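You operate a simulated robot arm through the tools that you are given. There is no shell and no other tool.

Carry out the task below with a simulated robot arm. There is one attempt and no reset: what you move stays moved.

TASK
Measure 80 ml of detergent into the large well of the washer drawer.
Fine: pour to the 80 line of the dosing cup, tip the cup into the well, stand both back and shut the drawer. Set down upright: detergent bottle, dosing cup.

It is judged by the outcome, as a careful person would: the job done as asked, and still so three seconds after it is handed in. It fails if anything else is knocked over, pushed out of place, dropped, spilled or broken.

THE ROBOT
A 6-joint arm with a fingered hand, fixed in place. Base frame: the origin is at the foot of the arm, x ahead of it, y to its left, z up. Readings come in mm, degrees, newtons and seconds.
With the tool pointing down near the work surface it reaches from about 320 to 800 mm from the base axis. Its first joint turns from -115.0 to 115.0 degrees. Payload 4 kg.
Tool frame: the origin (TCP) lies between the finger pads and is the grasp point; the fingertips stand 26 mm ahead of it; z points along the fingers, y is the line along which they close. The gripper opens to 164 mm. The gripper's body begins 73 mm behind the TCP. The gripper is a hand of 5 fingers: y runs from the thumb to the fingers, the wrist lies at [0, 0, -239] in the tool frame, and closing takes about 1.5 s.
Orientation is that of the tool frame in the base frame, as a unit quaternion [w, x, y, z]. With the fingers straight down and closing along the base's y, the tool's x points along the base's -x, its y along +y and its z along -z.

THE INTERFACE
- The arm moves only by the tool drive_tool. Its argument "rows" is a list of rows, each a list of 6 numbers: the shift along the tool's x, y, z in mm, then the turn, a rotation vector about the tool's x, y, z in degrees. In form: [[dx, dy, dz, ax, ay, az], ...]. A call has 1 to 20 rows; each row shifts and turns the commanded pose from where the row before left it, along the tool's axes as they then stand. "hand" is the closure, from 0 (fully open) to 1 (shut), set as the call begins (left out, the last holds). Rows are played at 5 a second. More than 50 mm and 8.6 degrees between two rows, or a gripper value outside its range, and nothing of the call is played. A pose out of reach is approached as far as the arm can. The call stops where the force on the tool passes 40 N (or 10 N more than at its start, if that is more) or the arm is blocked; 0.2 s more then pass. Each finger travels about 45 mm/s and halts on what it meets, pressing with about 24 N; the grip force reading is that of the motor and also rises with nothing between the fingers. The clock runs only during rows and for 0.2 s after the last one: add rows that do not move to give the fingers time. The reply holds the time, the measured pose of the TCP, the force on the tool along the base axes, the opening and the grip force, in the units named above and with some noise, with the torque about the TCP (base axes, N m) and any sound that the robot's microphone picked up.
- Cameras (640 x 400 px; columns grow to the right, rows downward): "scene" is fixed at [218.9, -499.9, 1432.5]; the picture's right is [0.99, 0.11, 0.00], its down [0.04, -0.38, -0.92] and it looks along [-0.10, 0.92, -0.38] (base axes); focal length 323 px, centre (320, 200). "wrist" rides on the gripper at [50, -70, -93] in the tool frame; the picture's right is [0.81, 0.59, 0.00], its down [-0.43, 0.60, -0.68] and it looks along [-0.40, 0.55, 0.74] (tool axes); focal length 270 px, centre (320, 200). There is no depth. A picture from a camera that has moved, and an enlarged one, comes with that camera's place and axes in the base frame and with its lens.
- camera(camera): a new picture of that camera. The clock stands still meanwhile.
- slide_trunk(by): slides the trunk up (or, below 0, down) by that many mm; the arm rides with it, the base frame stays. It gives what a move gives, with no picture.
- curl_fingers(finger1, finger2, finger3, finger4, thumb_bend): sets how far each is bent, from 0 (flat) to 1 (curled in); at 0.3 the hand is open as for a grip, at 0.7 the pads meet at the TCP. One left out holds its place. A second passes; each finger stops where it meets its share of the squeeze, and holds until it gets a number again. A gripper value or a shape takes the hand back. It gives what a move gives, with no picture; readings hold the bend of each and the force on the fingers (four entries, about 0 where the hand has none), thumb and palm.
- hand_shape(shape): the hand has 5 fingers and takes this shape, open, in about a second: jaw (thumb against the fingers, like two jaws); tri (thumb and two fingers); tip (a fingertip pinch); poke (one finger out to press); point (the index stretched); flat (the hand flat); cup (the hand cupped); fist (a fist). The gripper value then closes the fingers along that shape, each until it touches; the sizes above hold for jaw. It gives what a move gives, with no picture.
- enlarge(camera, box): a new picture of the part [left, top, right, bottom] of that camera's present view, enlarged. The clock stands still meanwhile.
- finish_job(): hands the job in; it is judged then, once.

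Nothing tells you positions but the pictures and the camera data. Unless the task says otherwise, let go and move clear before handing in.

The tools are called after ">>>" by a JSON object that holds its "op" and its "data". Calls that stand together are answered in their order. drive_tool: Moves the arm, as the interface text tells. Its arguments: {"type":"object","properties":{"rows":{"type":"array"},"hand":{"type":"number"}},"required":["rows"]} The other tools are called the same way: slide_trunk (by) slides the trunk up or down; hand_shape (shape) gives the hand a shape; curl_fingers (finger1, finger2, finger3, finger4, thumb_bend) moves the fingers one by one; camera (camera) takes a picture; enlarge (camera, box) takes an enlarged picture of a part of a camera's view; finish_job () hands the job in.

At the start:

```text
clock: 0.0
eef_pos: [37.2, 411.4, 1219.4]
orientation: [0.0, 0.0, 1.0, 0.0]
ft_force: [-0.2, 0.6, -0.8]
moment: [0.02, -0.02, 0.0]
width: 164.0
grip_force: 0.0
shape: jaw
bend: [0.3, 0.3, 0.3, 0.3, 0.3]
finger forces: [0.0, 0.1, 0.1, 0.0, 0.0, 0.0]
trunk travel left (down, up): [-825.0, 165.0]
```

scene: 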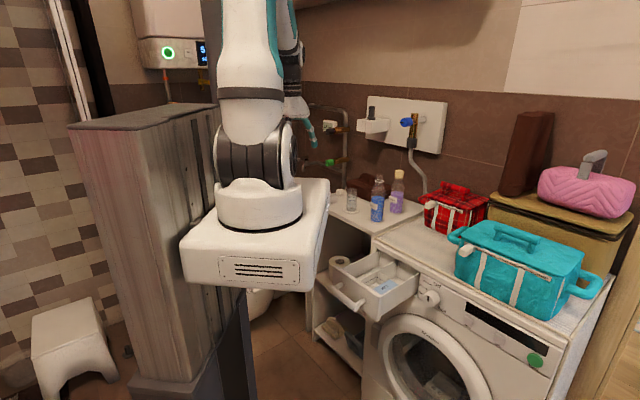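
wrist: 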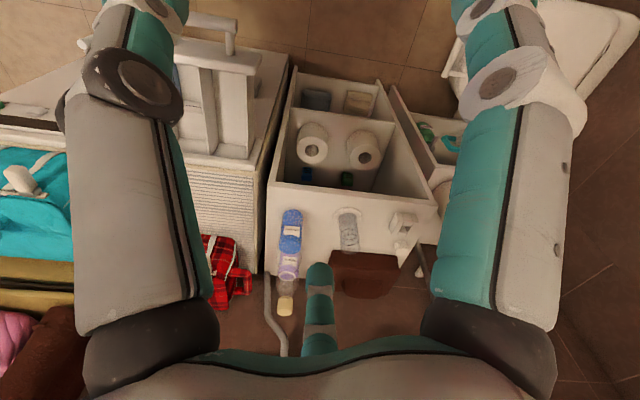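

I see the washer drawer standing open, and two bottles (blue and purple) and a clear cup on the shelf unit beside the washer. I'll look closer before moving.

>>> {"op": "enlarge", "data": {"camera": "scene", "box": [310, 150, 450, 240]}}

>>> {"op": "enlarge", "data": {"camera": "scene", "box": [310, 230, 450, 320]}}

>>> {"op": "enlarge", "data": {"camera": "wrist", "box": [240, 180, 440, 305]}}

>>> {"op": "enlarge", "data": {"camera": "wrist", "box": [130, 0, 310, 170]}}

```text
4.44 times, centred on (380, 195) of scene
camera zoom: at [218.9, -499.9, 1432.5], right [0.99, 0.11, 0.0], down [0.04, -0.38, -0.92], along [-0.1, 0.92, -0.38], focal length 1435 px, centre (53, 222)
```

zoom: 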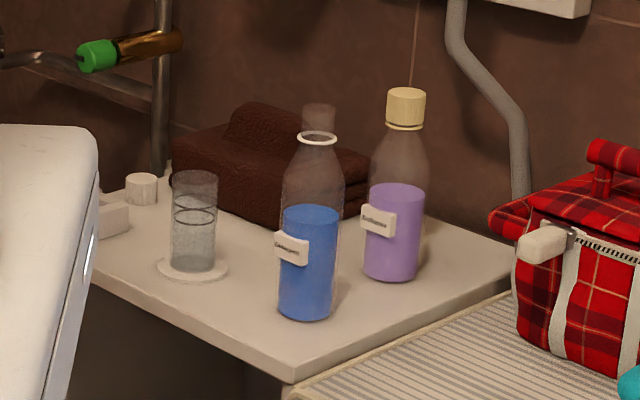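

```text
4.44 times, centred on (380, 275) of scene
camera zoom: at [218.9, -499.9, 1432.5], right [0.99, 0.11, 0.0], down [0.04, -0.38, -0.92], along [-0.1, 0.92, -0.38], focal length 1435 px, centre (53, -133)
```

zoom: 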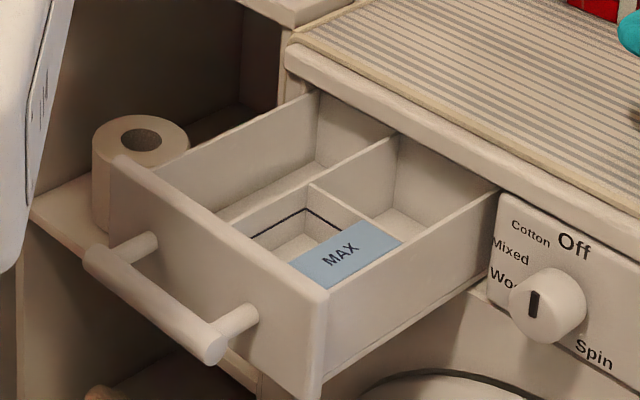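

```text
3.20 times, centred on (340, 242) of wrist
camera zoom: at [-12.5, 342.2, 1313.9], right [-0.81, 0.59, 0.0], down [0.43, 0.6, 0.68], along [0.4, 0.55, -0.74], focal length 865 px, centre (256, 64)
```

zoom: 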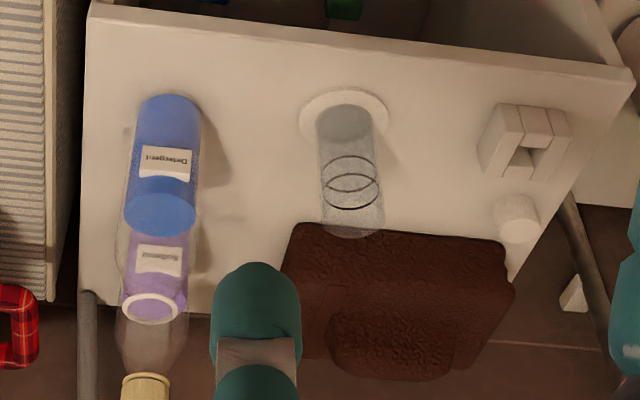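

```text
2.35 times, centred on (220, 85) of wrist
camera zoom: at [-12.5, 342.2, 1313.9], right [-0.81, 0.59, 0.0], down [0.43, 0.6, 0.68], along [0.4, 0.55, -0.74], focal length 636 px, centre (555, 471)
```

zoom: 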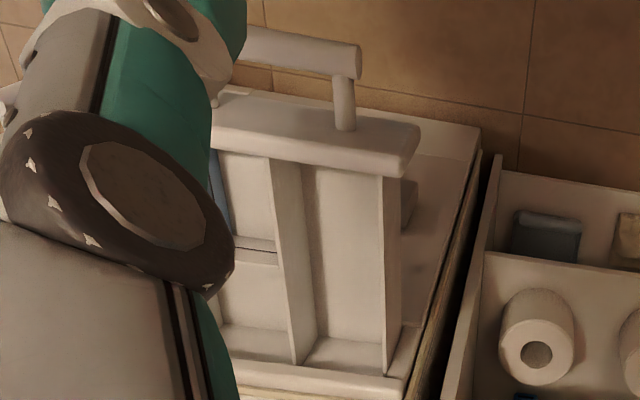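

The blue bottle labelled "Detergent" stands at roughly (317, 700) and the clear cup on a coaster at about (215, 772), with the table top near z≈862. The shelf and washer are turned about 45° to my frame. I'll first turn the hand toward azimuth 45° in free space and see how the arm responds.

>>> {"op": "drive_tool", "data": {"rows": [[0, 0, 0, 0, 0, 7.5], [0, 0, 0, 0, 0, 7.5], [0, 0, 0, 0, 0, 7.5], [0, 0, 0, 0, 0, 7.5], [0, 0, 0, 0, 0, 7.5], [0, 0, 0, 0, 0, 7.5]]}}

>>> {"op": "camera", "data": {"camera": "wrist"}}

>>> {"op": "camera", "data": {"camera": "scene"}}

```text
clock: 1.4
eef_pos: [37.7, 411.1, 1221.6]
orientation: [0.001, 0.384, 0.923, 0.0]
ft_force: [0.4, 0.8, 0.8]
moment: [-0.01, -0.01, 0.03]
width: 163.7
grip_force: 0.1
shape: jaw
bend: [0.3, 0.3, 0.3, 0.3, 0.3]
finger forces: [0.0, 0.1, 0.0, 0.0, 0.0, 0.1]
trunk travel left (down, up): [-825.0, 165.0]
```

```text
taken
camera wrist: at [-47.4, 398.7, 1314.8], right [-0.15, 0.99, 0.0], down [0.73, 0.11, 0.68], along [0.67, 0.1, -0.74], focal length 270 px, centre (320, 200)
```

wrist: 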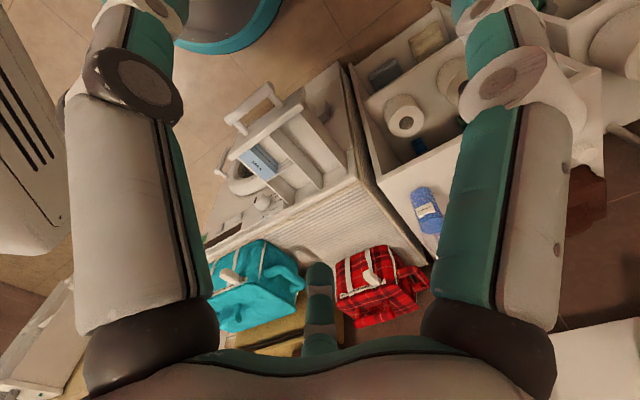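

```text
taken
```

scene: 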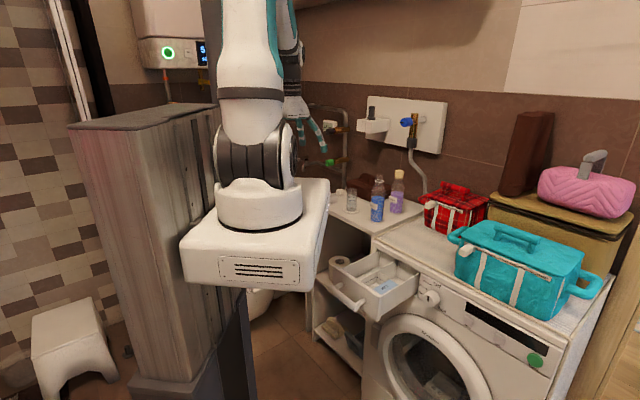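

The hand turned as commanded. I'll look closer at the drawer from this view to see which well is the large one.

>>> {"op": "enlarge", "data": {"camera": "wrist", "box": [205, 70, 365, 220]}}

>>> {"op": "enlarge", "data": {"camera": "wrist", "box": [370, 150, 470, 270]}}

```text
2.67 times, centred on (285, 145) of wrist
camera zoom: at [-47.4, 398.7, 1314.8], right [-0.15, 0.99, 0.0], down [0.73, 0.11, 0.68], along [0.67, 0.1, -0.74], focal length 721 px, centre (413, 347)
```

zoom: 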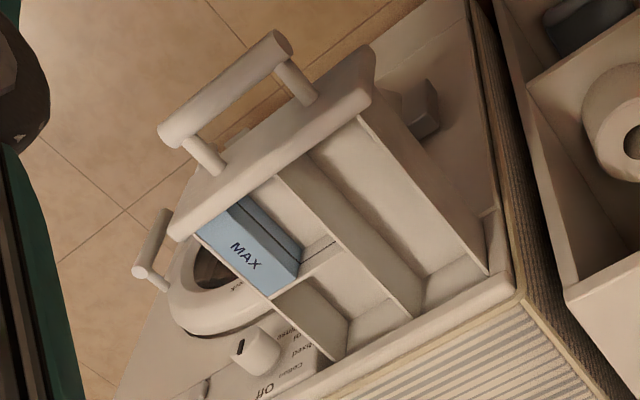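

```text
3.33 times, centred on (420, 210) of wrist
camera zoom: at [-47.4, 398.7, 1314.8], right [-0.15, 0.99, 0.0], down [0.73, 0.11, 0.68], along [0.67, 0.1, -0.74], focal length 901 px, centre (-13, 167)
```

zoom: 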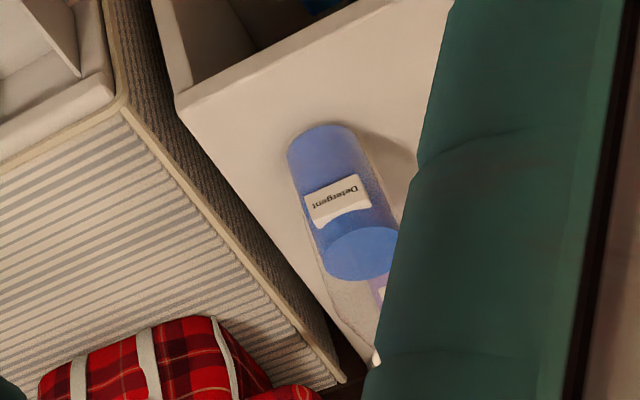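

The large well is the undivided one on the shelf side, its centre at about (272, 426) with the rim near z≈825. Next I pitch the hand to horizontal about its wrist, pointing at azimuth 45°.

>>> {"op": "drive_tool", "data": {"rows": [[0, 34, -2.43, -8.1818, 0, 0], [0, 34, -2.43, -8.1818, 0, 0], [0, 34, -2.43, -8.1818, 0, 0], [0, 34, -2.43, -8.1818, 0, 0], [0, 34, -2.43, -8.1818, 0, 0], [0, 34, -2.43, -8.1818, 0, 0], [0, 34, -2.43, -8.1818, 0, 0], [0, 34, -2.43, -8.1818, 0, 0], [0, 34, -2.43, -8.1818, 0, 0], [0, 34, -2.43, -8.1818, 0, 0], [0, 34, -2.43, -8.1818, 0, 0]]}}

>>> {"op": "camera", "data": {"camera": "scene"}}

```text
clock: 3.8
eef_pos: [203.3, 579.2, 1459.4]
orientation: [0.271, 0.27, 0.652, 0.654]
ft_force: [-0.2, -0.4, 0.3]
moment: [-0.01, -0.01, 0.0]
width: 163.7
grip_force: 0.1
shape: jaw
bend: [0.3, 0.3, 0.3, 0.3, 0.3]
finger forces: [0.1, 0.1, 0.0, 0.0, 0.1, 0.0]
trunk travel left (down, up): [-825.0, 165.0]
```

```text
taken
```

scene: 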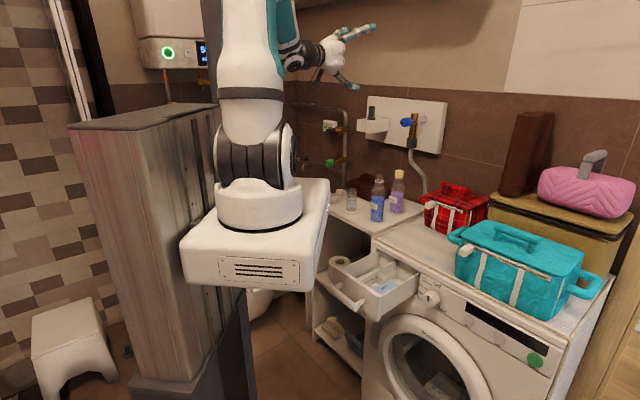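

The hand is horizontal now. I'll roll it so the fingers close sideways (camera side up), then lower the trunk by 100 mm to gauge where the carriage sits relative to the furniture.

>>> {"op": "drive_tool", "data": {"rows": [[0, 0, 0, 0, 0, 8.1818], [0, 0, 0, 0, 0, 8.1818], [0, 0, 0, 0, 0, 8.1818], [0, 0, 0, 0, 0, 8.1818], [0, 0, 0, 0, 0, 8.1818], [0, 0, 0, 0, 0, 8.1818], [0, 0, 0, 0, 0, 8.1818], [0, 0, 0, 0, 0, 8.1818], [0, 0, 0, 0, 0, 8.1818], [0, 0, 0, 0, 0, 8.1818], [0, 0, 0, 0, 0, 8.1818]]}}

>>> {"op": "slide_trunk", "data": {"by": -100}}

>>> {"op": "camera", "data": {"camera": "scene"}}

>>> {"op": "camera", "data": {"camera": "wrist"}}

```text
clock: 6.2
eef_pos: [182.2, 598.8, 1710.1]
orientation: [-0.261, 0.66, 0.281, 0.646]
ft_force: [-0.2, 0.4, 0.0]
moment: [0.0, 0.02, 0.0]
width: 164.0
grip_force: 0.0
shape: jaw
bend: [0.3, 0.3, 0.3, 0.3, 0.3]
finger forces: [0.1, 0.0, 0.0, 0.0, 0.0, 0.0]
out of reach, approached as far as the arm can: row 6, 7, 8, 9, 10, 11
trunk travel left (down, up): [-825.0, 165.0]
```

```text
clock: 7.5
eef_pos: [182.6, 597.1, 1610.9]
orientation: [-0.26, 0.66, 0.28, 0.646]
ft_force: [0.5, 0.1, 0.0]
moment: [0.02, -0.03, 0.0]
width: 163.8
grip_force: 0.0
shape: jaw
bend: [0.3, 0.3, 0.3, 0.3, 0.3]
finger forces: [0.1, 0.0, 0.0, 0.0, 0.0, 0.1]
trunk travel left (down, up): [-725.0, 265.0]
```

```text
taken
```

scene: 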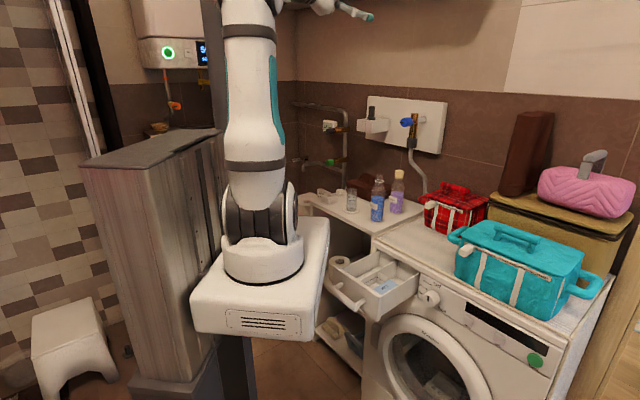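

```text
taken
camera wrist: at [67.6, 583.3, 1662.5], right [0.42, -0.39, 0.82], down [-0.06, -0.91, -0.4], along [0.9, 0.12, -0.41], focal length 270 px, centre (320, 200)
```

wrist: 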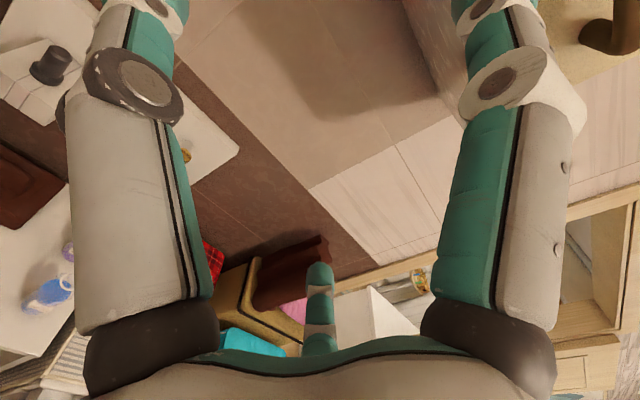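

The roll past about 40° wasn't reachable at that pose, and the arm drifted up to z≈1611 while getting there. I'll play a still row to see where the commanded pose now stands.

>>> {"op": "drive_tool", "data": {"rows": [[0, 0, 0, 0, 0, 0]]}}

```text
clock: 7.9
eef_pos: [181.9, 598.4, 1610.6]
orientation: [-0.262, 0.66, 0.282, 0.646]
ft_force: [-0.5, -0.2, 0.3]
moment: [0.04, -0.01, 0.02]
width: 163.9
grip_force: 0.1
shape: jaw
bend: [0.3, 0.3, 0.3, 0.3, 0.3]
finger forces: [0.1, 0.0, 0.0, 0.0, 0.1, 0.1]
trunk travel left (down, up): [-725.0, 265.0]
```

The commanded pose follows the actual one. I'll lower the trunk to bring the arm into view of the scene camera, and explore reach up in free space.

>>> {"op": "slide_trunk", "data": {"by": -350}}

>>> {"op": "camera", "data": {"camera": "scene"}}

>>> {"op": "camera", "data": {"camera": "wrist"}}

```text
clock: 11.3
eef_pos: [180.9, 596.7, 1260.4]
orientation: [-0.261, 0.66, 0.282, 0.646]
ft_force: [0.4, 0.6, 0.2]
moment: [-0.01, 0.01, -0.01]
width: 163.6
grip_force: 0.0
shape: jaw
bend: [0.3, 0.3, 0.3, 0.3, 0.3]
finger forces: [0.0, 0.0, 0.1, 0.1, 0.0, 0.0]
trunk travel left (down, up): [-375.0, 615.0]
```

```text
taken
```

scene: 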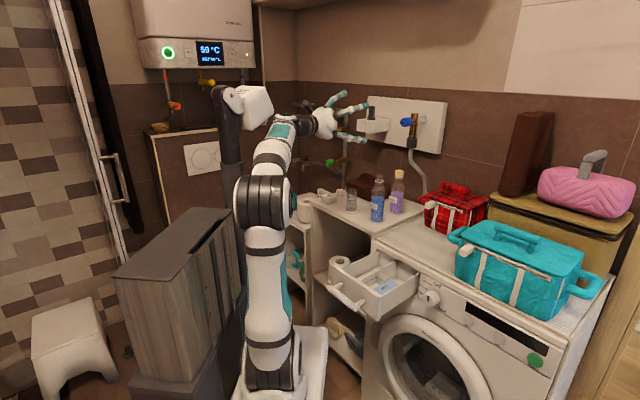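

```text
taken
camera wrist: at [67.7, 583.4, 1312.4], right [0.42, -0.39, 0.82], down [-0.06, -0.91, -0.4], along [0.9, 0.12, -0.41], focal length 270 px, centre (320, 200)
```

wrist: 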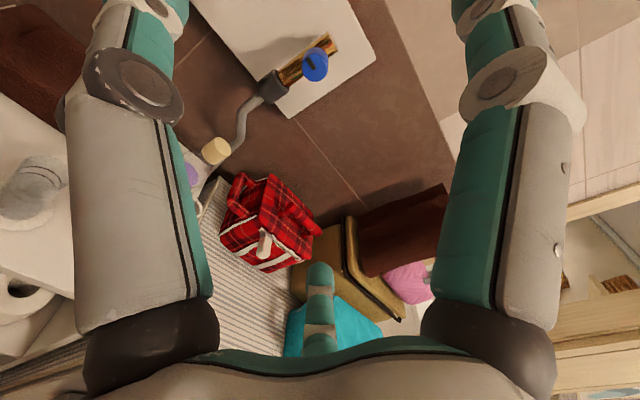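

The arm now stands elbow-up with the hand horizontal, camera side up – a good posture. I'll true up the orientation and test the reach to above the detergent bottle at this safe height.

>>> {"op": "drive_tool", "data": {"rows": [[0, 0, 0, 0, 1.7, 1.1], [0, 8.3, 38.3, 0, 0, 0], [0, 8.3, 38.3, 0, 0, 0], [0, 8.3, 38.3, 0, 0, 0], [0, 8.3, 38.3, 0, 0, 0]]}}

>>> {"op": "camera", "data": {"camera": "scene"}}

```text
clock: 12.6
eef_pos: [313.6, 682.4, 1271.9]
orientation: [-0.272, 0.653, 0.272, 0.652]
ft_force: [-0.8, 0.2, -0.6]
moment: [-0.01, 0.0, 0.0]
width: 164.0
grip_force: 0.2
shape: jaw
bend: [0.3, 0.3, 0.3, 0.3, 0.3]
finger forces: [0.1, 0.0, 0.0, 0.0, 0.1, 0.1]
out of reach, approached as far as the arm can: row 2
trunk travel left (down, up): [-375.0, 615.0]
```

```text
taken
```

scene: 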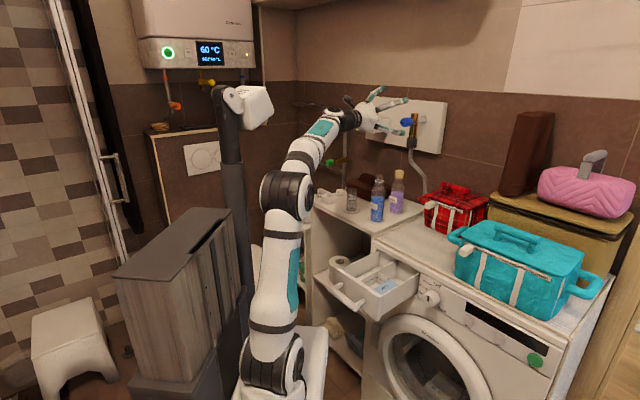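

Reach here is fine with the exact orientation. Before touching anything, I'll rehearse the pouring roll in free air.

>>> {"op": "drive_tool", "data": {"rows": [[0, 0, 0, 0, 0, -8], [0, 0, 0, 0, 0, -8], [0, 0, 0, 0, 0, -8], [0, 0, 0, 0, 0, -8], [0, 0, 0, 0, 0, -8], [0, 0, 0, 0, 0, -8], [0, 0, 0, 0, 0, -8], [0, 0, 0, 0, 0, -8], [0, 0, 0, 0, 0, -8], [0, 0, 0, 0, 0, -8], [0, 0, 0, 0, 0, -8], [0, 0, 0, 0, 0, -8], [0, 0, 0, 0, 0, -8], [0, 0, 0, 0, 0, -8], [0, 0, 0, 0, 0, -8]]}}

>>> {"op": "camera", "data": {"camera": "scene"}}

>>> {"op": "camera", "data": {"camera": "wrist"}}

```text
clock: 15.8
eef_pos: [314.0, 683.9, 1272.2]
orientation: [0.43, 0.092, 0.701, 0.561]
ft_force: [-0.2, 0.8, 0.2]
moment: [0.0, -0.02, 0.0]
width: 164.0
grip_force: 0.1
shape: jaw
bend: [0.3, 0.3, 0.3, 0.3, 0.3]
finger forces: [0.0, 0.1, 0.1, 0.0, 0.0, 0.0]
trunk travel left (down, up): [-375.0, 615.0]
```

```text
taken
```

scene: 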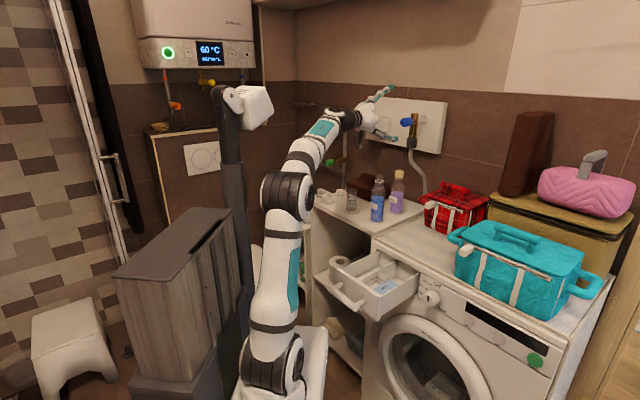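

```text
taken
camera wrist: at [242.8, 625.4, 1186.1], right [-0.7, 0.7, 0.1], down [-0.42, -0.53, 0.73], along [0.57, 0.47, 0.67], focal length 270 px, centre (320, 200)
```

wrist: 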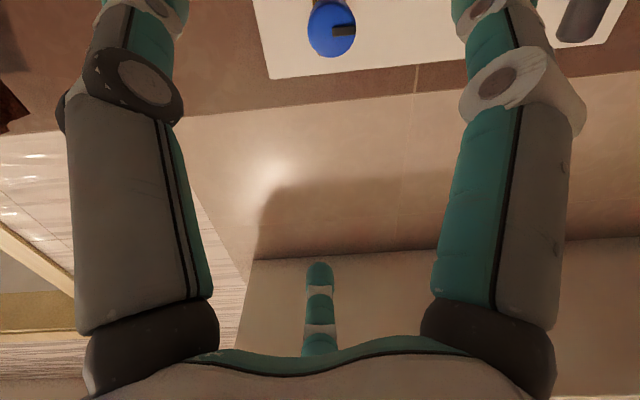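

The full pouring roll is reachable here. I'll roll back level and half-close the hand, then look down to refine the positions of the bottle and cup.

>>> {"op": "drive_tool", "data": {"rows": [[0, 0, 0, 0, 0, 8], [0, 0, 0, 0, 0, 8], [0, 0, 0, 0, 0, 8], [0, 0, 0, 0, 0, 8], [0, 0, 0, 0, 0, 8], [0, 0, 0, 0, 0, 8], [0, 0, 0, 0, 0, 8], [0, 0, 0, 0, 0, 8], [0, 0, 0, 0, 0, 8], [0, 0, 0, 0, 0, 8], [0, 0, 0, 0, 0, 8], [0, 0, 0, 0, 0, 8], [0, 0, 0, 0, 0, 8], [0, 0, 0, 0, 0, 8], [0, 0, 0, 0, 0, 8]], "hand": 0.35}}

>>> {"op": "camera", "data": {"camera": "wrist"}}

>>> {"op": "enlarge", "data": {"camera": "scene", "box": [335, 160, 415, 230]}}

>>> {"op": "enlarge", "data": {"camera": "scene", "box": [340, 185, 362, 215]}}

```text
clock: 18.9
eef_pos: [314.6, 684.4, 1272.5]
orientation: [-0.273, 0.653, 0.27, 0.653]
ft_force: [0.0, 0.2, 0.8]
moment: [0.0, -0.01, 0.01]
width: 107.2
grip_force: 0.1
shape: jaw
bend: [0.31, 0.31, 0.31, 0.31, 0.7]
finger forces: [0.0, 0.0, 0.1, 0.1, 0.0, 0.1]
trunk travel left (down, up): [-375.0, 615.0]
```

```text
taken
camera wrist: at [200.3, 668.5, 1322.9], right [0.42, -0.42, 0.81], down [-0.06, -0.9, -0.43], along [0.91, 0.14, -0.4], focal length 270 px, centre (320, 200)
```

wrist: 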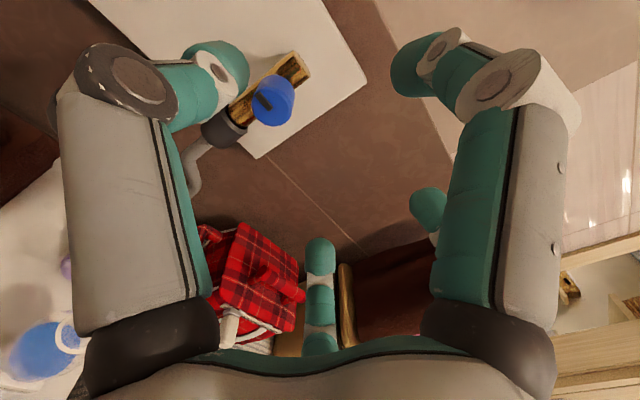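

```text
5.71 times, centred on (375, 195) of scene
camera zoom: at [218.9, -499.9, 1432.5], right [0.99, 0.11, 0.0], down [0.04, -0.38, -0.92], along [-0.1, 0.92, -0.38], focal length 1844 px, centre (6, 229)
```

zoom: 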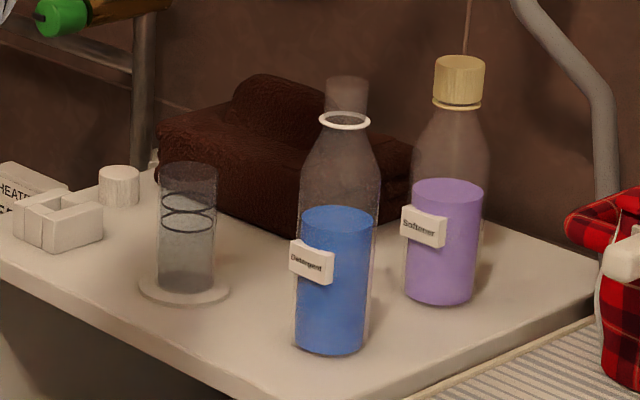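

```text
13.33 times, centred on (351, 200) of scene
camera zoom: at [218.9, -499.9, 1432.5], right [0.99, 0.11, 0.0], down [0.04, -0.38, -0.92], along [-0.1, 0.92, -0.38], focal length 4304 px, centre (-93, 200)
```

zoom: 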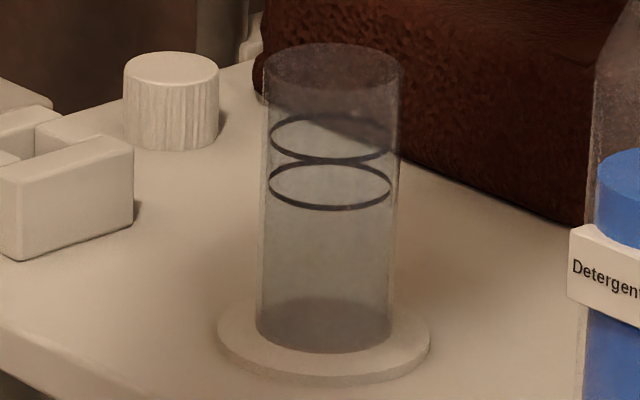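

The detergent bottle has an open neck with a white ring, and the cup shows two lines; from the geometry the upper one matches about 80 ml, which I'll verify closer. I'll yaw the hand to azimuth ~67° (clearer of the softener and of the camera's line of sight), then lower the trunk in steps above the bottle.

>>> {"op": "drive_tool", "data": {"rows": [[0, -1, -2, 7.33, 0, 0], [0, -1, -2, 7.33, 0, 0], [0, -1, -2, 7.33, 0, 0], [0, 0, 0, 0, 0, 0]]}}

>>> {"op": "slide_trunk", "data": {"by": -120}}

>>> {"op": "camera", "data": {"camera": "wrist"}}

>>> {"op": "camera", "data": {"camera": "scene"}}

```text
clock: 19.9
eef_pos: [307.9, 682.1, 1272.1]
orientation: [-0.392, 0.588, 0.391, 0.59]
ft_force: [-0.5, 0.1, 0.0]
moment: [-0.04, -0.01, 0.0]
width: 107.0
grip_force: 0.2
shape: jaw
bend: [0.31, 0.31, 0.31, 0.31, 0.7]
finger forces: [0.1, 0.2, 0.1, 0.1, 0.1, 0.0]
trunk travel left (down, up): [-375.0, 615.0]
```

```text
clock: 21.4
eef_pos: [307.2, 681.6, 1151.2]
orientation: [-0.391, 0.589, 0.39, 0.59]
ft_force: [-0.7, -0.1, 0.3]
moment: [-0.01, 0.0, 0.01]
width: 107.1
grip_force: 0.1
shape: jaw
bend: [0.31, 0.31, 0.31, 0.31, 0.7]
finger forces: [0.1, 0.0, 0.1, 0.0, 0.0, 0.1]
trunk travel left (down, up): [-255.0, 735.0]
```

```text
taken
camera wrist: at [208.3, 623.6, 1202.0], right [0.54, -0.23, 0.81], down [0.28, -0.86, -0.43], along [0.79, 0.47, -0.4], focal length 270 px, centre (320, 200)
```

wrist: 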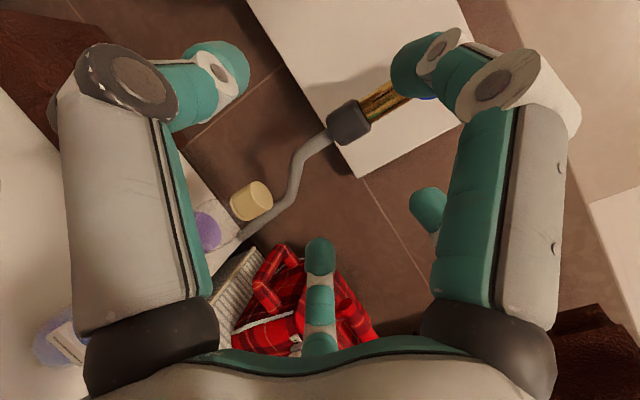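

```text
taken
```

scene: 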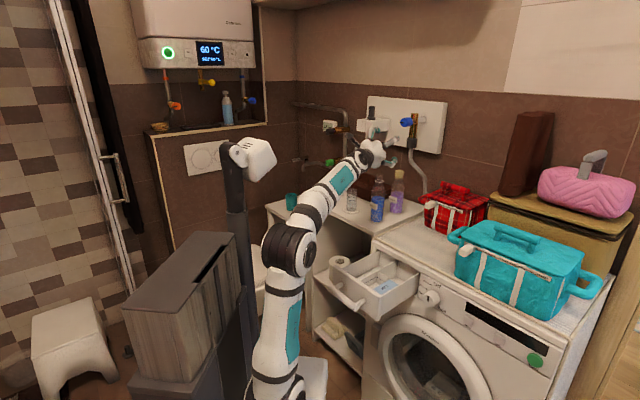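

I'll look at the hand and bottle closely from the scene camera to understand where the fingers stand relative to the bottle.

>>> {"op": "enlarge", "data": {"camera": "scene", "box": [330, 125, 420, 225]}}

>>> {"op": "enlarge", "data": {"camera": "scene", "box": [345, 130, 405, 190]}}

```text
4.00 times, centred on (375, 175) of scene
camera zoom: at [218.9, -499.9, 1432.5], right [0.99, 0.11, 0.0], down [0.04, -0.38, -0.92], along [-0.1, 0.92, -0.38], focal length 1291 px, centre (100, 300)
```

zoom: 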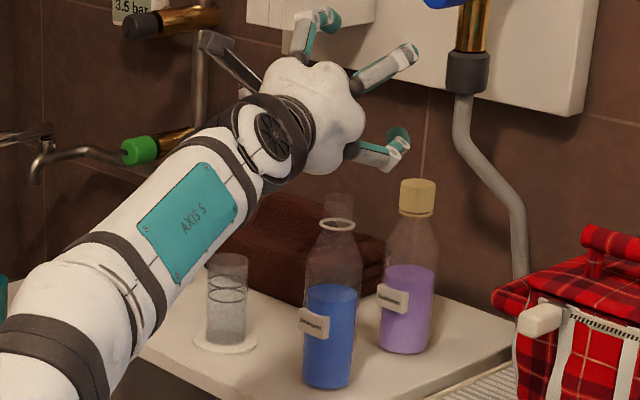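

```text
6.67 times, centred on (375, 160) of scene
camera zoom: at [218.9, -499.9, 1432.5], right [0.99, 0.11, 0.0], down [0.04, -0.38, -0.92], along [-0.1, 0.92, -0.38], focal length 2152 px, centre (-47, 467)
```

zoom: 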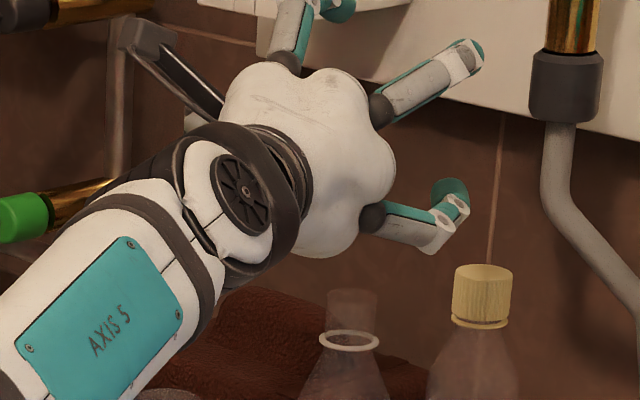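

The hand turns out to have five fingers spaced radially around the palm, so the top and bottom fingers could foul the bottle and the table. I'll raise the trunk and study the hand shapes before approaching.

>>> {"op": "slide_trunk", "data": {"by": 130}}

>>> {"op": "hand_shape", "data": {"shape": "tri"}}

>>> {"op": "enlarge", "data": {"camera": "scene", "box": [335, 90, 425, 160]}}

>>> {"op": "camera", "data": {"camera": "wrist"}}

```text
clock: 23.0
eef_pos: [308.2, 681.7, 1281.4]
orientation: [-0.391, 0.589, 0.39, 0.59]
ft_force: [0.3, -0.5, 0.6]
moment: [0.01, -0.02, 0.02]
width: 107.3
grip_force: 0.1
shape: jaw
bend: [0.31, 0.31, 0.31, 0.31, 0.7]
finger forces: [0.1, 0.1, 0.1, 0.1, 0.0, 0.0]
trunk travel left (down, up): [-385.0, 605.0]
```

```text
clock: 23.9
eef_pos: [307.6, 681.9, 1281.4]
orientation: [-0.391, 0.589, 0.39, 0.59]
ft_force: [0.9, -0.3, -0.5]
moment: [-0.03, -0.01, -0.04]
width: 164.0
grip_force: 0.1
shape: tri
bend: [0.14, 0.3, 0.3, 0.14, 0.3]
finger forces: [0.1, 0.0, 0.1, 0.0, 0.0, 0.0]
trunk travel left (down, up): [-385.0, 605.0]
```

```text
5.71 times, centred on (380, 125) of scene
camera zoom: at [218.9, -499.9, 1432.5], right [0.99, 0.11, 0.0], down [0.04, -0.38, -0.92], along [-0.1, 0.92, -0.38], focal length 1844 px, centre (-23, 629)
```

zoom: 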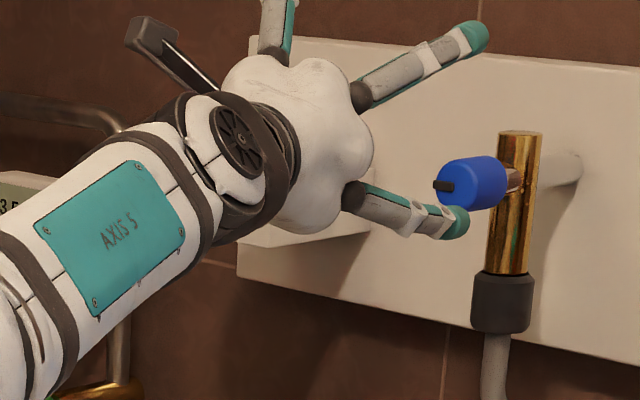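

```text
taken
camera wrist: at [208.3, 623.7, 1331.9], right [0.54, -0.23, 0.81], down [0.28, -0.86, -0.43], along [0.79, 0.46, -0.4], focal length 270 px, centre (320, 200)
```

wrist: 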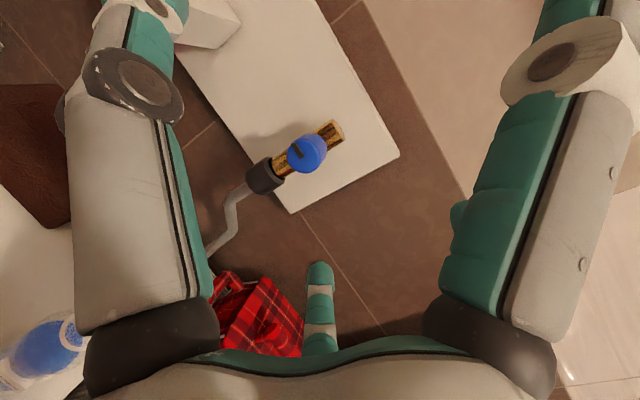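

In "tri" the thumb opposes fingers 2 and 3, while 1 and 4 stand up and down. I'll try curling fingers 1 and 4 into the palm so a side grip clears the table and the bottle neck.

>>> {"op": "curl_fingers", "data": {"finger1": 1.0, "finger4": 1.0, "finger2": 0.3, "finger3": 0.3, "thumb_bend": 0.3}}

>>> {"op": "camera", "data": {"camera": "wrist"}}

>>> {"op": "enlarge", "data": {"camera": "scene", "box": [335, 90, 425, 160]}}

```text
clock: 24.9
eef_pos: [307.5, 682.2, 1280.7]
orientation: [-0.391, 0.59, 0.391, 0.589]
ft_force: [0.7, -0.6, -0.1]
moment: [-0.03, 0.01, -0.01]
width: 77.0
grip_force: 0.1
shape: fingers
bend: [0.74, 0.3, 0.3, 0.74, 0.3]
finger forces: [0.0, 0.1, 0.0, 0.0, 0.1, 0.1]
trunk travel left (down, up): [-385.0, 605.0]
```

```text
taken
camera wrist: at [208.3, 623.7, 1331.8], right [0.54, -0.23, 0.81], down [0.28, -0.86, -0.43], along [0.79, 0.46, -0.4], focal length 270 px, centre (320, 200)
```

wrist: 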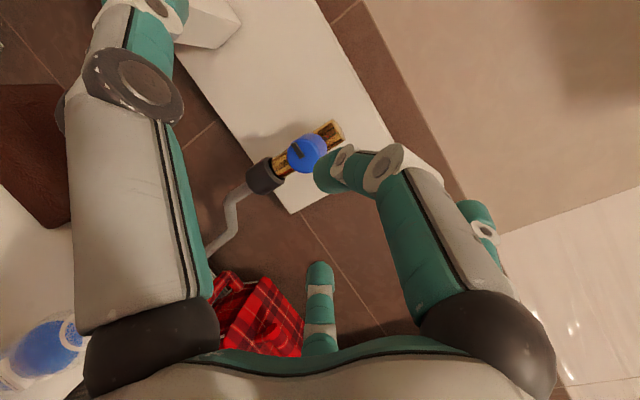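

```text
5.71 times, centred on (380, 125) of scene
camera zoom: at [218.9, -499.9, 1432.5], right [0.99, 0.11, 0.0], down [0.04, -0.38, -0.92], along [-0.1, 0.92, -0.38], focal length 1844 px, centre (-23, 629)
```

zoom: 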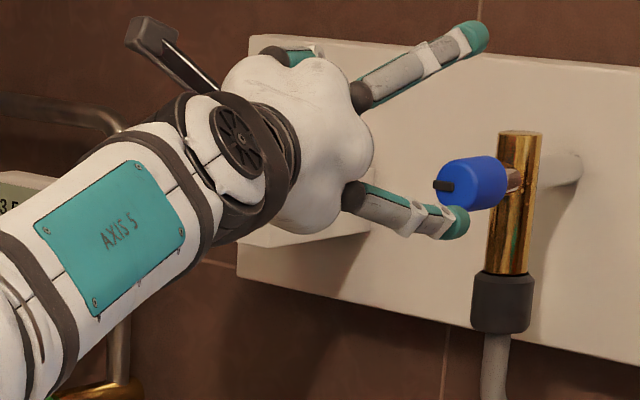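

>>> {"op": "drive_tool", "data": {"rows": [[0, 0, 0, 0, 0, 0], [0, 0, 0, 0, 0, 0], [0, 0, 0, 0, 0, 0], [0, 0, 0, 0, 0, 0], [0, 0, 0, 0, 0, 0]]}}

>>> {"op": "camera", "data": {"camera": "wrist"}}

```text
clock: 26.1
eef_pos: [307.4, 682.7, 1281.5]
orientation: [-0.391, 0.59, 0.391, 0.589]
ft_force: [-0.3, 0.3, -0.3]
moment: [0.01, -0.01, 0.02]
width: 76.8
grip_force: 0.0
shape: fingers
bend: [0.74, 0.3, 0.3, 0.74, 0.3]
finger forces: [0.1, 0.1, 0.0, 0.1, 0.1, 0.0]
trunk travel left (down, up): [-385.0, 605.0]
```

```text
taken
camera wrist: at [208.3, 623.7, 1331.8], right [0.54, -0.23, 0.81], down [0.28, -0.86, -0.43], along [0.79, 0.46, -0.4], focal length 270 px, centre (320, 200)
```

wrist: 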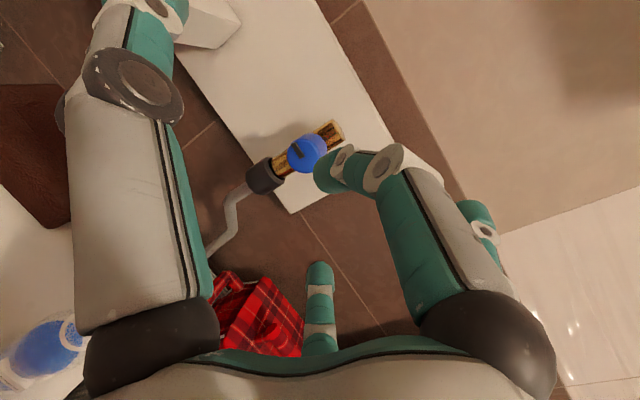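

>>> {"op": "curl_fingers", "data": {"finger1": 1.0, "finger4": 1.0}}

>>> {"op": "camera", "data": {"camera": "wrist"}}

```text
clock: 27.1
eef_pos: [309.0, 681.0, 1281.0]
orientation: [-0.392, 0.588, 0.391, 0.589]
ft_force: [-0.1, -0.2, -0.8]
moment: [0.0, 0.0, -0.02]
width: 76.7
grip_force: 0.0
shape: fingers
bend: [0.75, 0.3, 0.3, 0.75, 0.3]
finger forces: [0.0, 0.0, 0.0, 0.0, 0.0, 0.0]
trunk travel left (down, up): [-385.0, 605.0]
```

```text
taken
camera wrist: at [208.3, 623.7, 1331.8], right [0.54, -0.23, 0.81], down [0.28, -0.86, -0.43], along [0.79, 0.46, -0.4], focal length 270 px, centre (320, 200)
```

wrist: 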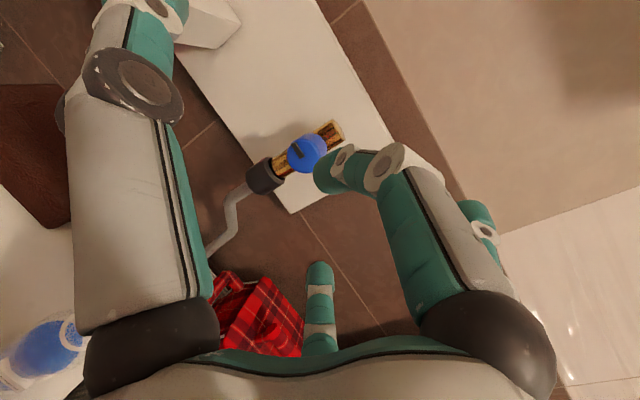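

Fingers 1 and 4 stop at 0.75, perhaps against each other. I'll test finger 4 alone, with finger 1 laid flat, to learn which is which and how far it goes.

>>> {"op": "curl_fingers", "data": {"finger1": 0.0, "finger4": 1.0}}

>>> {"op": "camera", "data": {"camera": "wrist"}}

>>> {"op": "curl_fingers", "data": {"finger4": 1.0}}

>>> {"op": "enlarge", "data": {"camera": "scene", "box": [335, 90, 425, 160]}}

```text
clock: 28.1
eef_pos: [307.8, 682.1, 1282.5]
orientation: [-0.391, 0.589, 0.391, 0.589]
ft_force: [-0.4, -0.8, 0.1]
moment: [-0.02, -0.03, -0.04]
width: 109.8
grip_force: 0.1
shape: fingers
bend: [0.01, 0.3, 0.3, 1.0, 0.3]
finger forces: [0.0, 0.0, 0.1, 0.0, 0.1, 0.0]
trunk travel left (down, up): [-385.0, 605.0]
```

```text
taken
camera wrist: at [208.3, 623.7, 1331.8], right [0.54, -0.23, 0.81], down [0.28, -0.86, -0.43], along [0.79, 0.46, -0.4], focal length 270 px, centre (320, 200)
```

wrist: 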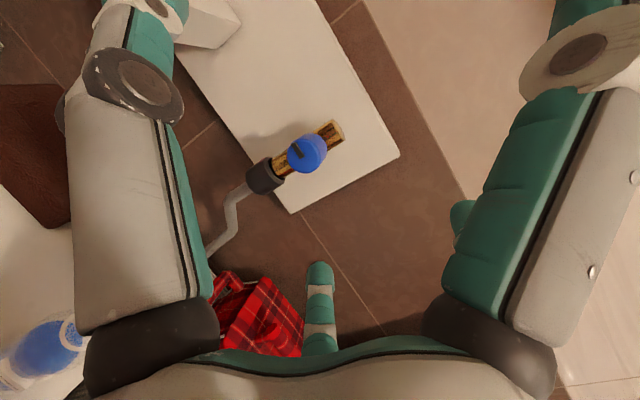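

```text
clock: 29.1
eef_pos: [308.3, 682.8, 1282.2]
orientation: [-0.39, 0.59, 0.391, 0.589]
ft_force: [0.2, 0.1, 0.7]
moment: [0.04, 0.02, -0.02]
width: 109.9
grip_force: 0.1
shape: fingers
bend: [0.01, 0.3, 0.3, 1.0, 0.3]
finger forces: [0.1, 0.0, 0.0, 0.0, 0.1, 0.0]
trunk travel left (down, up): [-385.0, 605.0]
```

```text
5.71 times, centred on (380, 125) of scene
camera zoom: at [218.9, -499.9, 1432.5], right [0.99, 0.11, 0.0], down [0.04, -0.38, -0.92], along [-0.1, 0.92, -0.38], focal length 1844 px, centre (-23, 629)
```

zoom: 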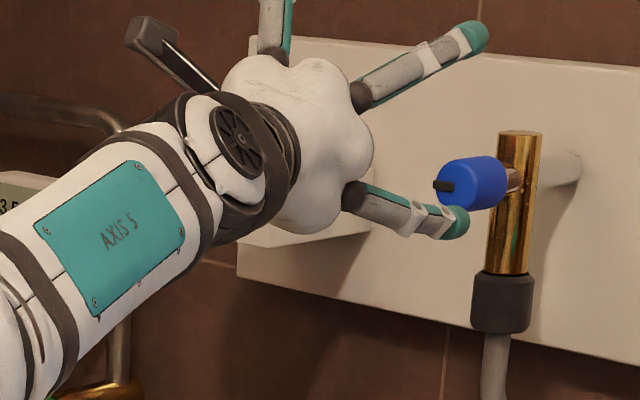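

Finger 4 alone curls fully away and finger 1 lies flat upward, leaving thumb + fingers 2/3 as a clean side grip. The bottle's axis is near (305.5, 681.5); I'll align and lower in steps, checking as I go.

>>> {"op": "drive_tool", "data": {"rows": [[0, -2, 0, 0, 0, 0]]}}

>>> {"op": "slide_trunk", "data": {"by": -135}}

>>> {"op": "camera", "data": {"camera": "wrist"}}

>>> {"op": "enlarge", "data": {"camera": "scene", "box": [330, 125, 420, 225]}}

```text
clock: 29.5
eef_pos: [306.6, 681.6, 1281.4]
orientation: [-0.391, 0.59, 0.391, 0.588]
ft_force: [0.4, 0.0, 0.1]
moment: [-0.01, -0.03, -0.03]
width: 110.0
grip_force: 0.0
shape: fingers
bend: [0.01, 0.3, 0.3, 1.0, 0.3]
finger forces: [0.1, 0.0, 0.0, 0.0, 0.0, 0.0]
trunk travel left (down, up): [-385.0, 605.0]
```

```text
clock: 31.2
eef_pos: [305.6, 683.1, 1147.2]
orientation: [-0.391, 0.589, 0.39, 0.59]
ft_force: [-0.7, -0.1, -0.7]
moment: [0.01, 0.02, 0.0]
width: 109.7
grip_force: 0.1
shape: fingers
bend: [0.01, 0.3, 0.3, 1.0, 0.3]
finger forces: [0.0, 0.0, 0.1, 0.0, 0.0, 0.1]
trunk travel left (down, up): [-250.0, 740.0]
```

```text
taken
camera wrist: at [206.3, 624.4, 1197.0], right [0.54, -0.23, 0.81], down [0.28, -0.86, -0.43], along [0.79, 0.47, -0.4], focal length 270 px, centre (320, 200)
```

wrist: 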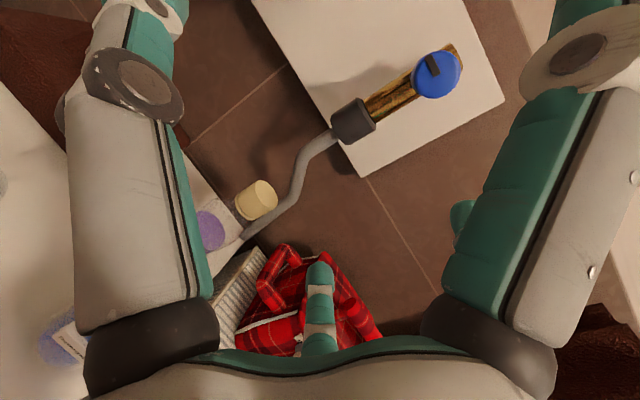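

```text
4.00 times, centred on (375, 175) of scene
camera zoom: at [218.9, -499.9, 1432.5], right [0.99, 0.11, 0.0], down [0.04, -0.38, -0.92], along [-0.1, 0.92, -0.38], focal length 1291 px, centre (100, 300)
```

zoom: 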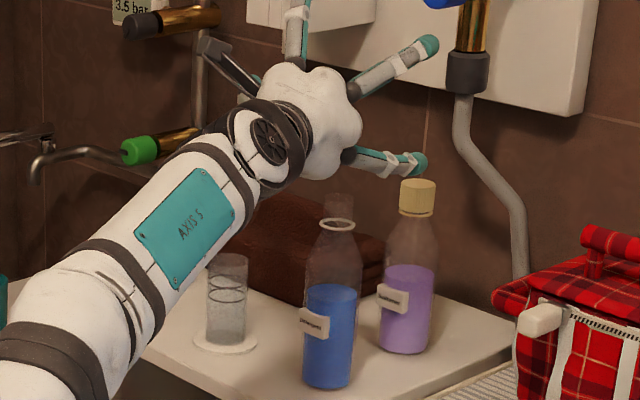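

Aligned so far. Lowering further and watching for the bottle mouth to appear between the fingers.

>>> {"op": "slide_trunk", "data": {"by": -75}}

>>> {"op": "camera", "data": {"camera": "wrist"}}

>>> {"op": "enlarge", "data": {"camera": "scene", "box": [330, 135, 420, 235]}}

```text
clock: 32.3
eef_pos: [306.6, 681.8, 1072.3]
orientation: [-0.391, 0.59, 0.391, 0.589]
ft_force: [0.8, 0.0, -0.6]
moment: [-0.01, -0.03, -0.01]
width: 110.0
grip_force: 0.0
shape: fingers
bend: [0.01, 0.3, 0.3, 1.0, 0.3]
finger forces: [0.0, 0.1, 0.0, 0.1, 0.0, 0.0]
trunk travel left (down, up): [-175.0, 815.0]
```

```text
taken
camera wrist: at [206.3, 624.4, 1122.0], right [0.54, -0.23, 0.81], down [0.28, -0.86, -0.43], along [0.79, 0.47, -0.4], focal length 270 px, centre (320, 200)
```

wrist: 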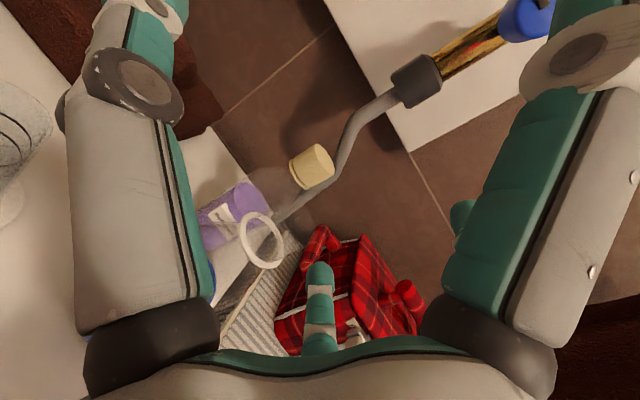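

```text
4.00 times, centred on (375, 185) of scene
camera zoom: at [218.9, -499.9, 1432.5], right [0.99, 0.11, 0.0], down [0.04, -0.38, -0.92], along [-0.1, 0.92, -0.38], focal length 1291 px, centre (100, 260)
```

zoom: 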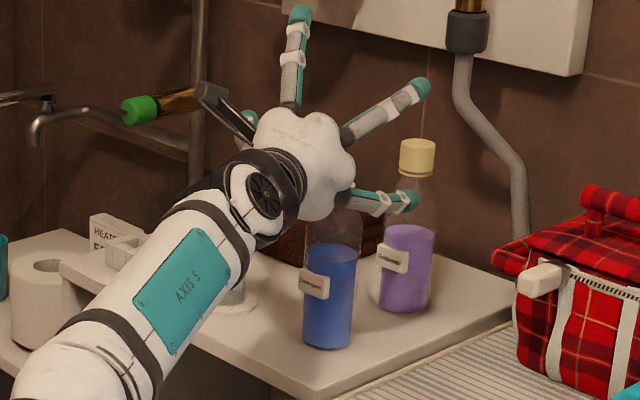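

The ring appears between the fingers, about 4 mm to the finger side. I'll nudge over and lower more.

>>> {"op": "drive_tool", "data": {"rows": [[0, 3.5, 0, 0, 0, 0]]}}

>>> {"op": "slide_trunk", "data": {"by": -70}}

>>> {"op": "camera", "data": {"camera": "wrist"}}

>>> {"op": "enlarge", "data": {"camera": "wrist", "box": [0, 60, 120, 240]}}

```text
clock: 32.7
eef_pos: [310.7, 681.8, 1072.6]
orientation: [-0.391, 0.589, 0.391, 0.589]
ft_force: [0.4, 0.2, 0.3]
moment: [0.01, -0.01, 0.02]
width: 110.1
grip_force: 0.0
shape: fingers
bend: [0.01, 0.3, 0.3, 1.0, 0.3]
finger forces: [0.1, 0.0, 0.0, 0.0, 0.0, 0.0]
trunk travel left (down, up): [-175.0, 815.0]
```

```text
clock: 33.8
eef_pos: [308.6, 681.4, 1003.2]
orientation: [-0.391, 0.589, 0.391, 0.589]
ft_force: [-0.2, -0.2, 1.1]
moment: [0.01, 0.01, 0.02]
width: 110.0
grip_force: 1.0
shape: fingers
bend: [0.01, 0.3, 0.3, 1.0, 0.3]
finger forces: [0.0, 0.0, 0.1, 0.4, 0.1, 0.0]
trunk travel left (down, up): [-105.0, 885.0]
```

```text
taken
camera wrist: at [209.1, 623.2, 1053.0], right [0.54, -0.23, 0.81], down [0.28, -0.86, -0.43], along [0.79, 0.47, -0.4], focal length 270 px, centre (320, 200)
```

wrist: 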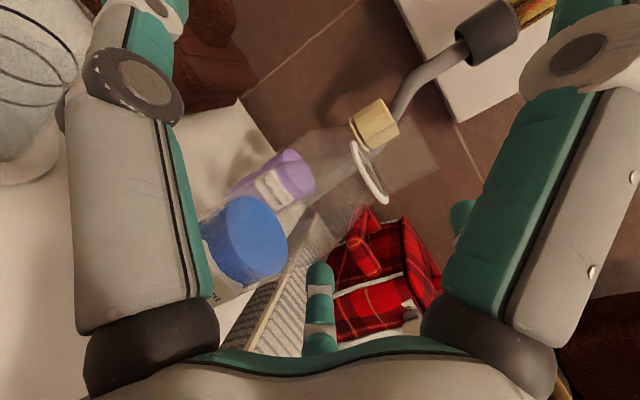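

```text
2.22 times, centred on (60, 150) of wrist
camera zoom: at [209.1, 623.2, 1053.0], right [0.54, -0.23, 0.81], down [0.28, -0.86, -0.43], along [0.79, 0.47, -0.4], focal length 601 px, centre (898, 311)
```

zoom: 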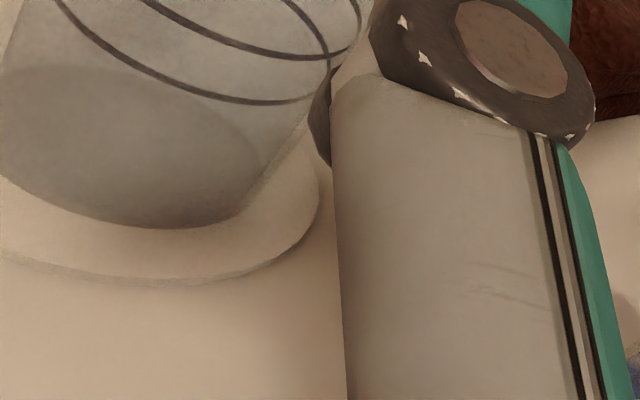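

Finger 4 shows a slight 0.4 N touch, probably brushing the bottle body. I'll back off 8 mm along the hand's axis and check.

>>> {"op": "drive_tool", "data": {"rows": [[0, 0, -4, 0, 0, 0], [0, 0, -4, 0, 0, 0]]}}

>>> {"op": "enlarge", "data": {"camera": "scene", "box": [330, 145, 420, 235]}}

```text
clock: 34.4
eef_pos: [306.0, 674.0, 1002.5]
orientation: [-0.392, 0.589, 0.392, 0.588]
ft_force: [-0.5, -0.1, -0.2]
moment: [0.01, 0.03, -0.02]
width: 109.8
grip_force: 0.0
shape: fingers
bend: [0.01, 0.3, 0.3, 1.0, 0.3]
finger forces: [0.0, 0.0, 0.0, 0.0, 0.1, 0.0]
trunk travel left (down, up): [-105.0, 885.0]
```

```text
4.44 times, centred on (375, 190) of scene
camera zoom: at [218.9, -499.9, 1432.5], right [0.99, 0.11, 0.0], down [0.04, -0.38, -0.92], along [-0.1, 0.92, -0.38], focal length 1435 px, centre (76, 244)
```

zoom: 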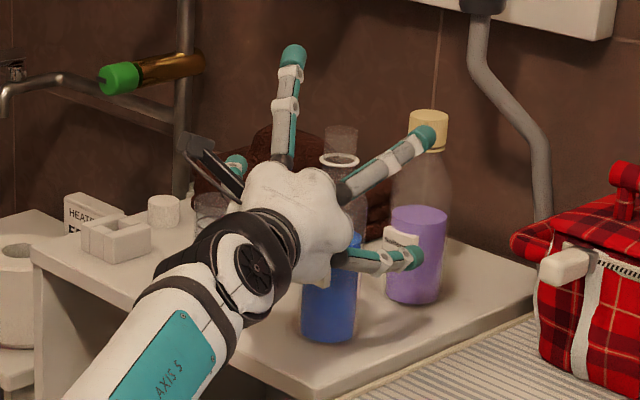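

Contact gone. I'll lower the last ~48 mm to the grasp height and check.

>>> {"op": "slide_trunk", "data": {"by": -48}}

>>> {"op": "camera", "data": {"camera": "wrist"}}

>>> {"op": "enlarge", "data": {"camera": "scene", "box": [330, 145, 420, 235]}}

```text
clock: 35.3
eef_pos: [305.8, 673.3, 955.1]
orientation: [-0.392, 0.589, 0.392, 0.589]
ft_force: [-0.4, -0.3, 0.4]
moment: [0.01, 0.03, 0.0]
width: 109.9
grip_force: 0.0
shape: fingers
bend: [0.01, 0.3, 0.3, 1.0, 0.3]
finger forces: [0.0, 0.1, 0.0, 0.5, 0.1, 0.0]
trunk travel left (down, up): [-57.0, 933.0]
```

```text
taken
camera wrist: at [206.1, 615.9, 1005.1], right [0.54, -0.23, 0.81], down [0.28, -0.86, -0.43], along [0.79, 0.47, -0.4], focal length 270 px, centre (320, 200)
```

wrist: 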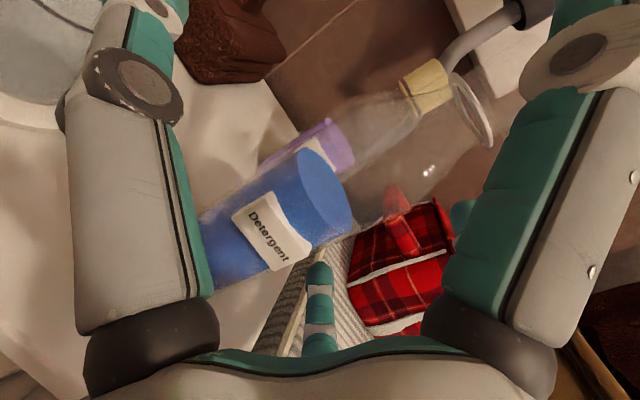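

```text
4.44 times, centred on (375, 190) of scene
camera zoom: at [218.9, -499.9, 1432.5], right [0.99, 0.11, 0.0], down [0.04, -0.38, -0.92], along [-0.1, 0.92, -0.38], focal length 1435 px, centre (76, 244)
```

zoom: 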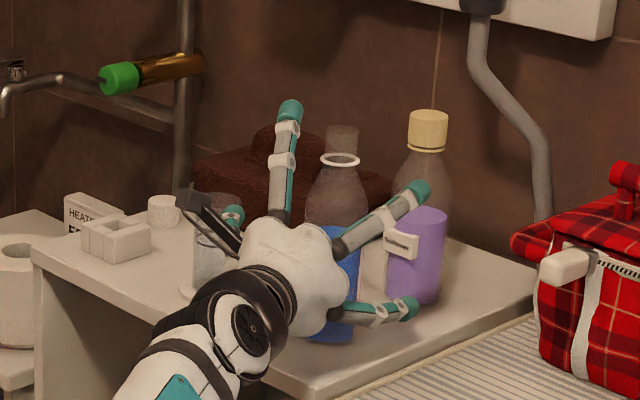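

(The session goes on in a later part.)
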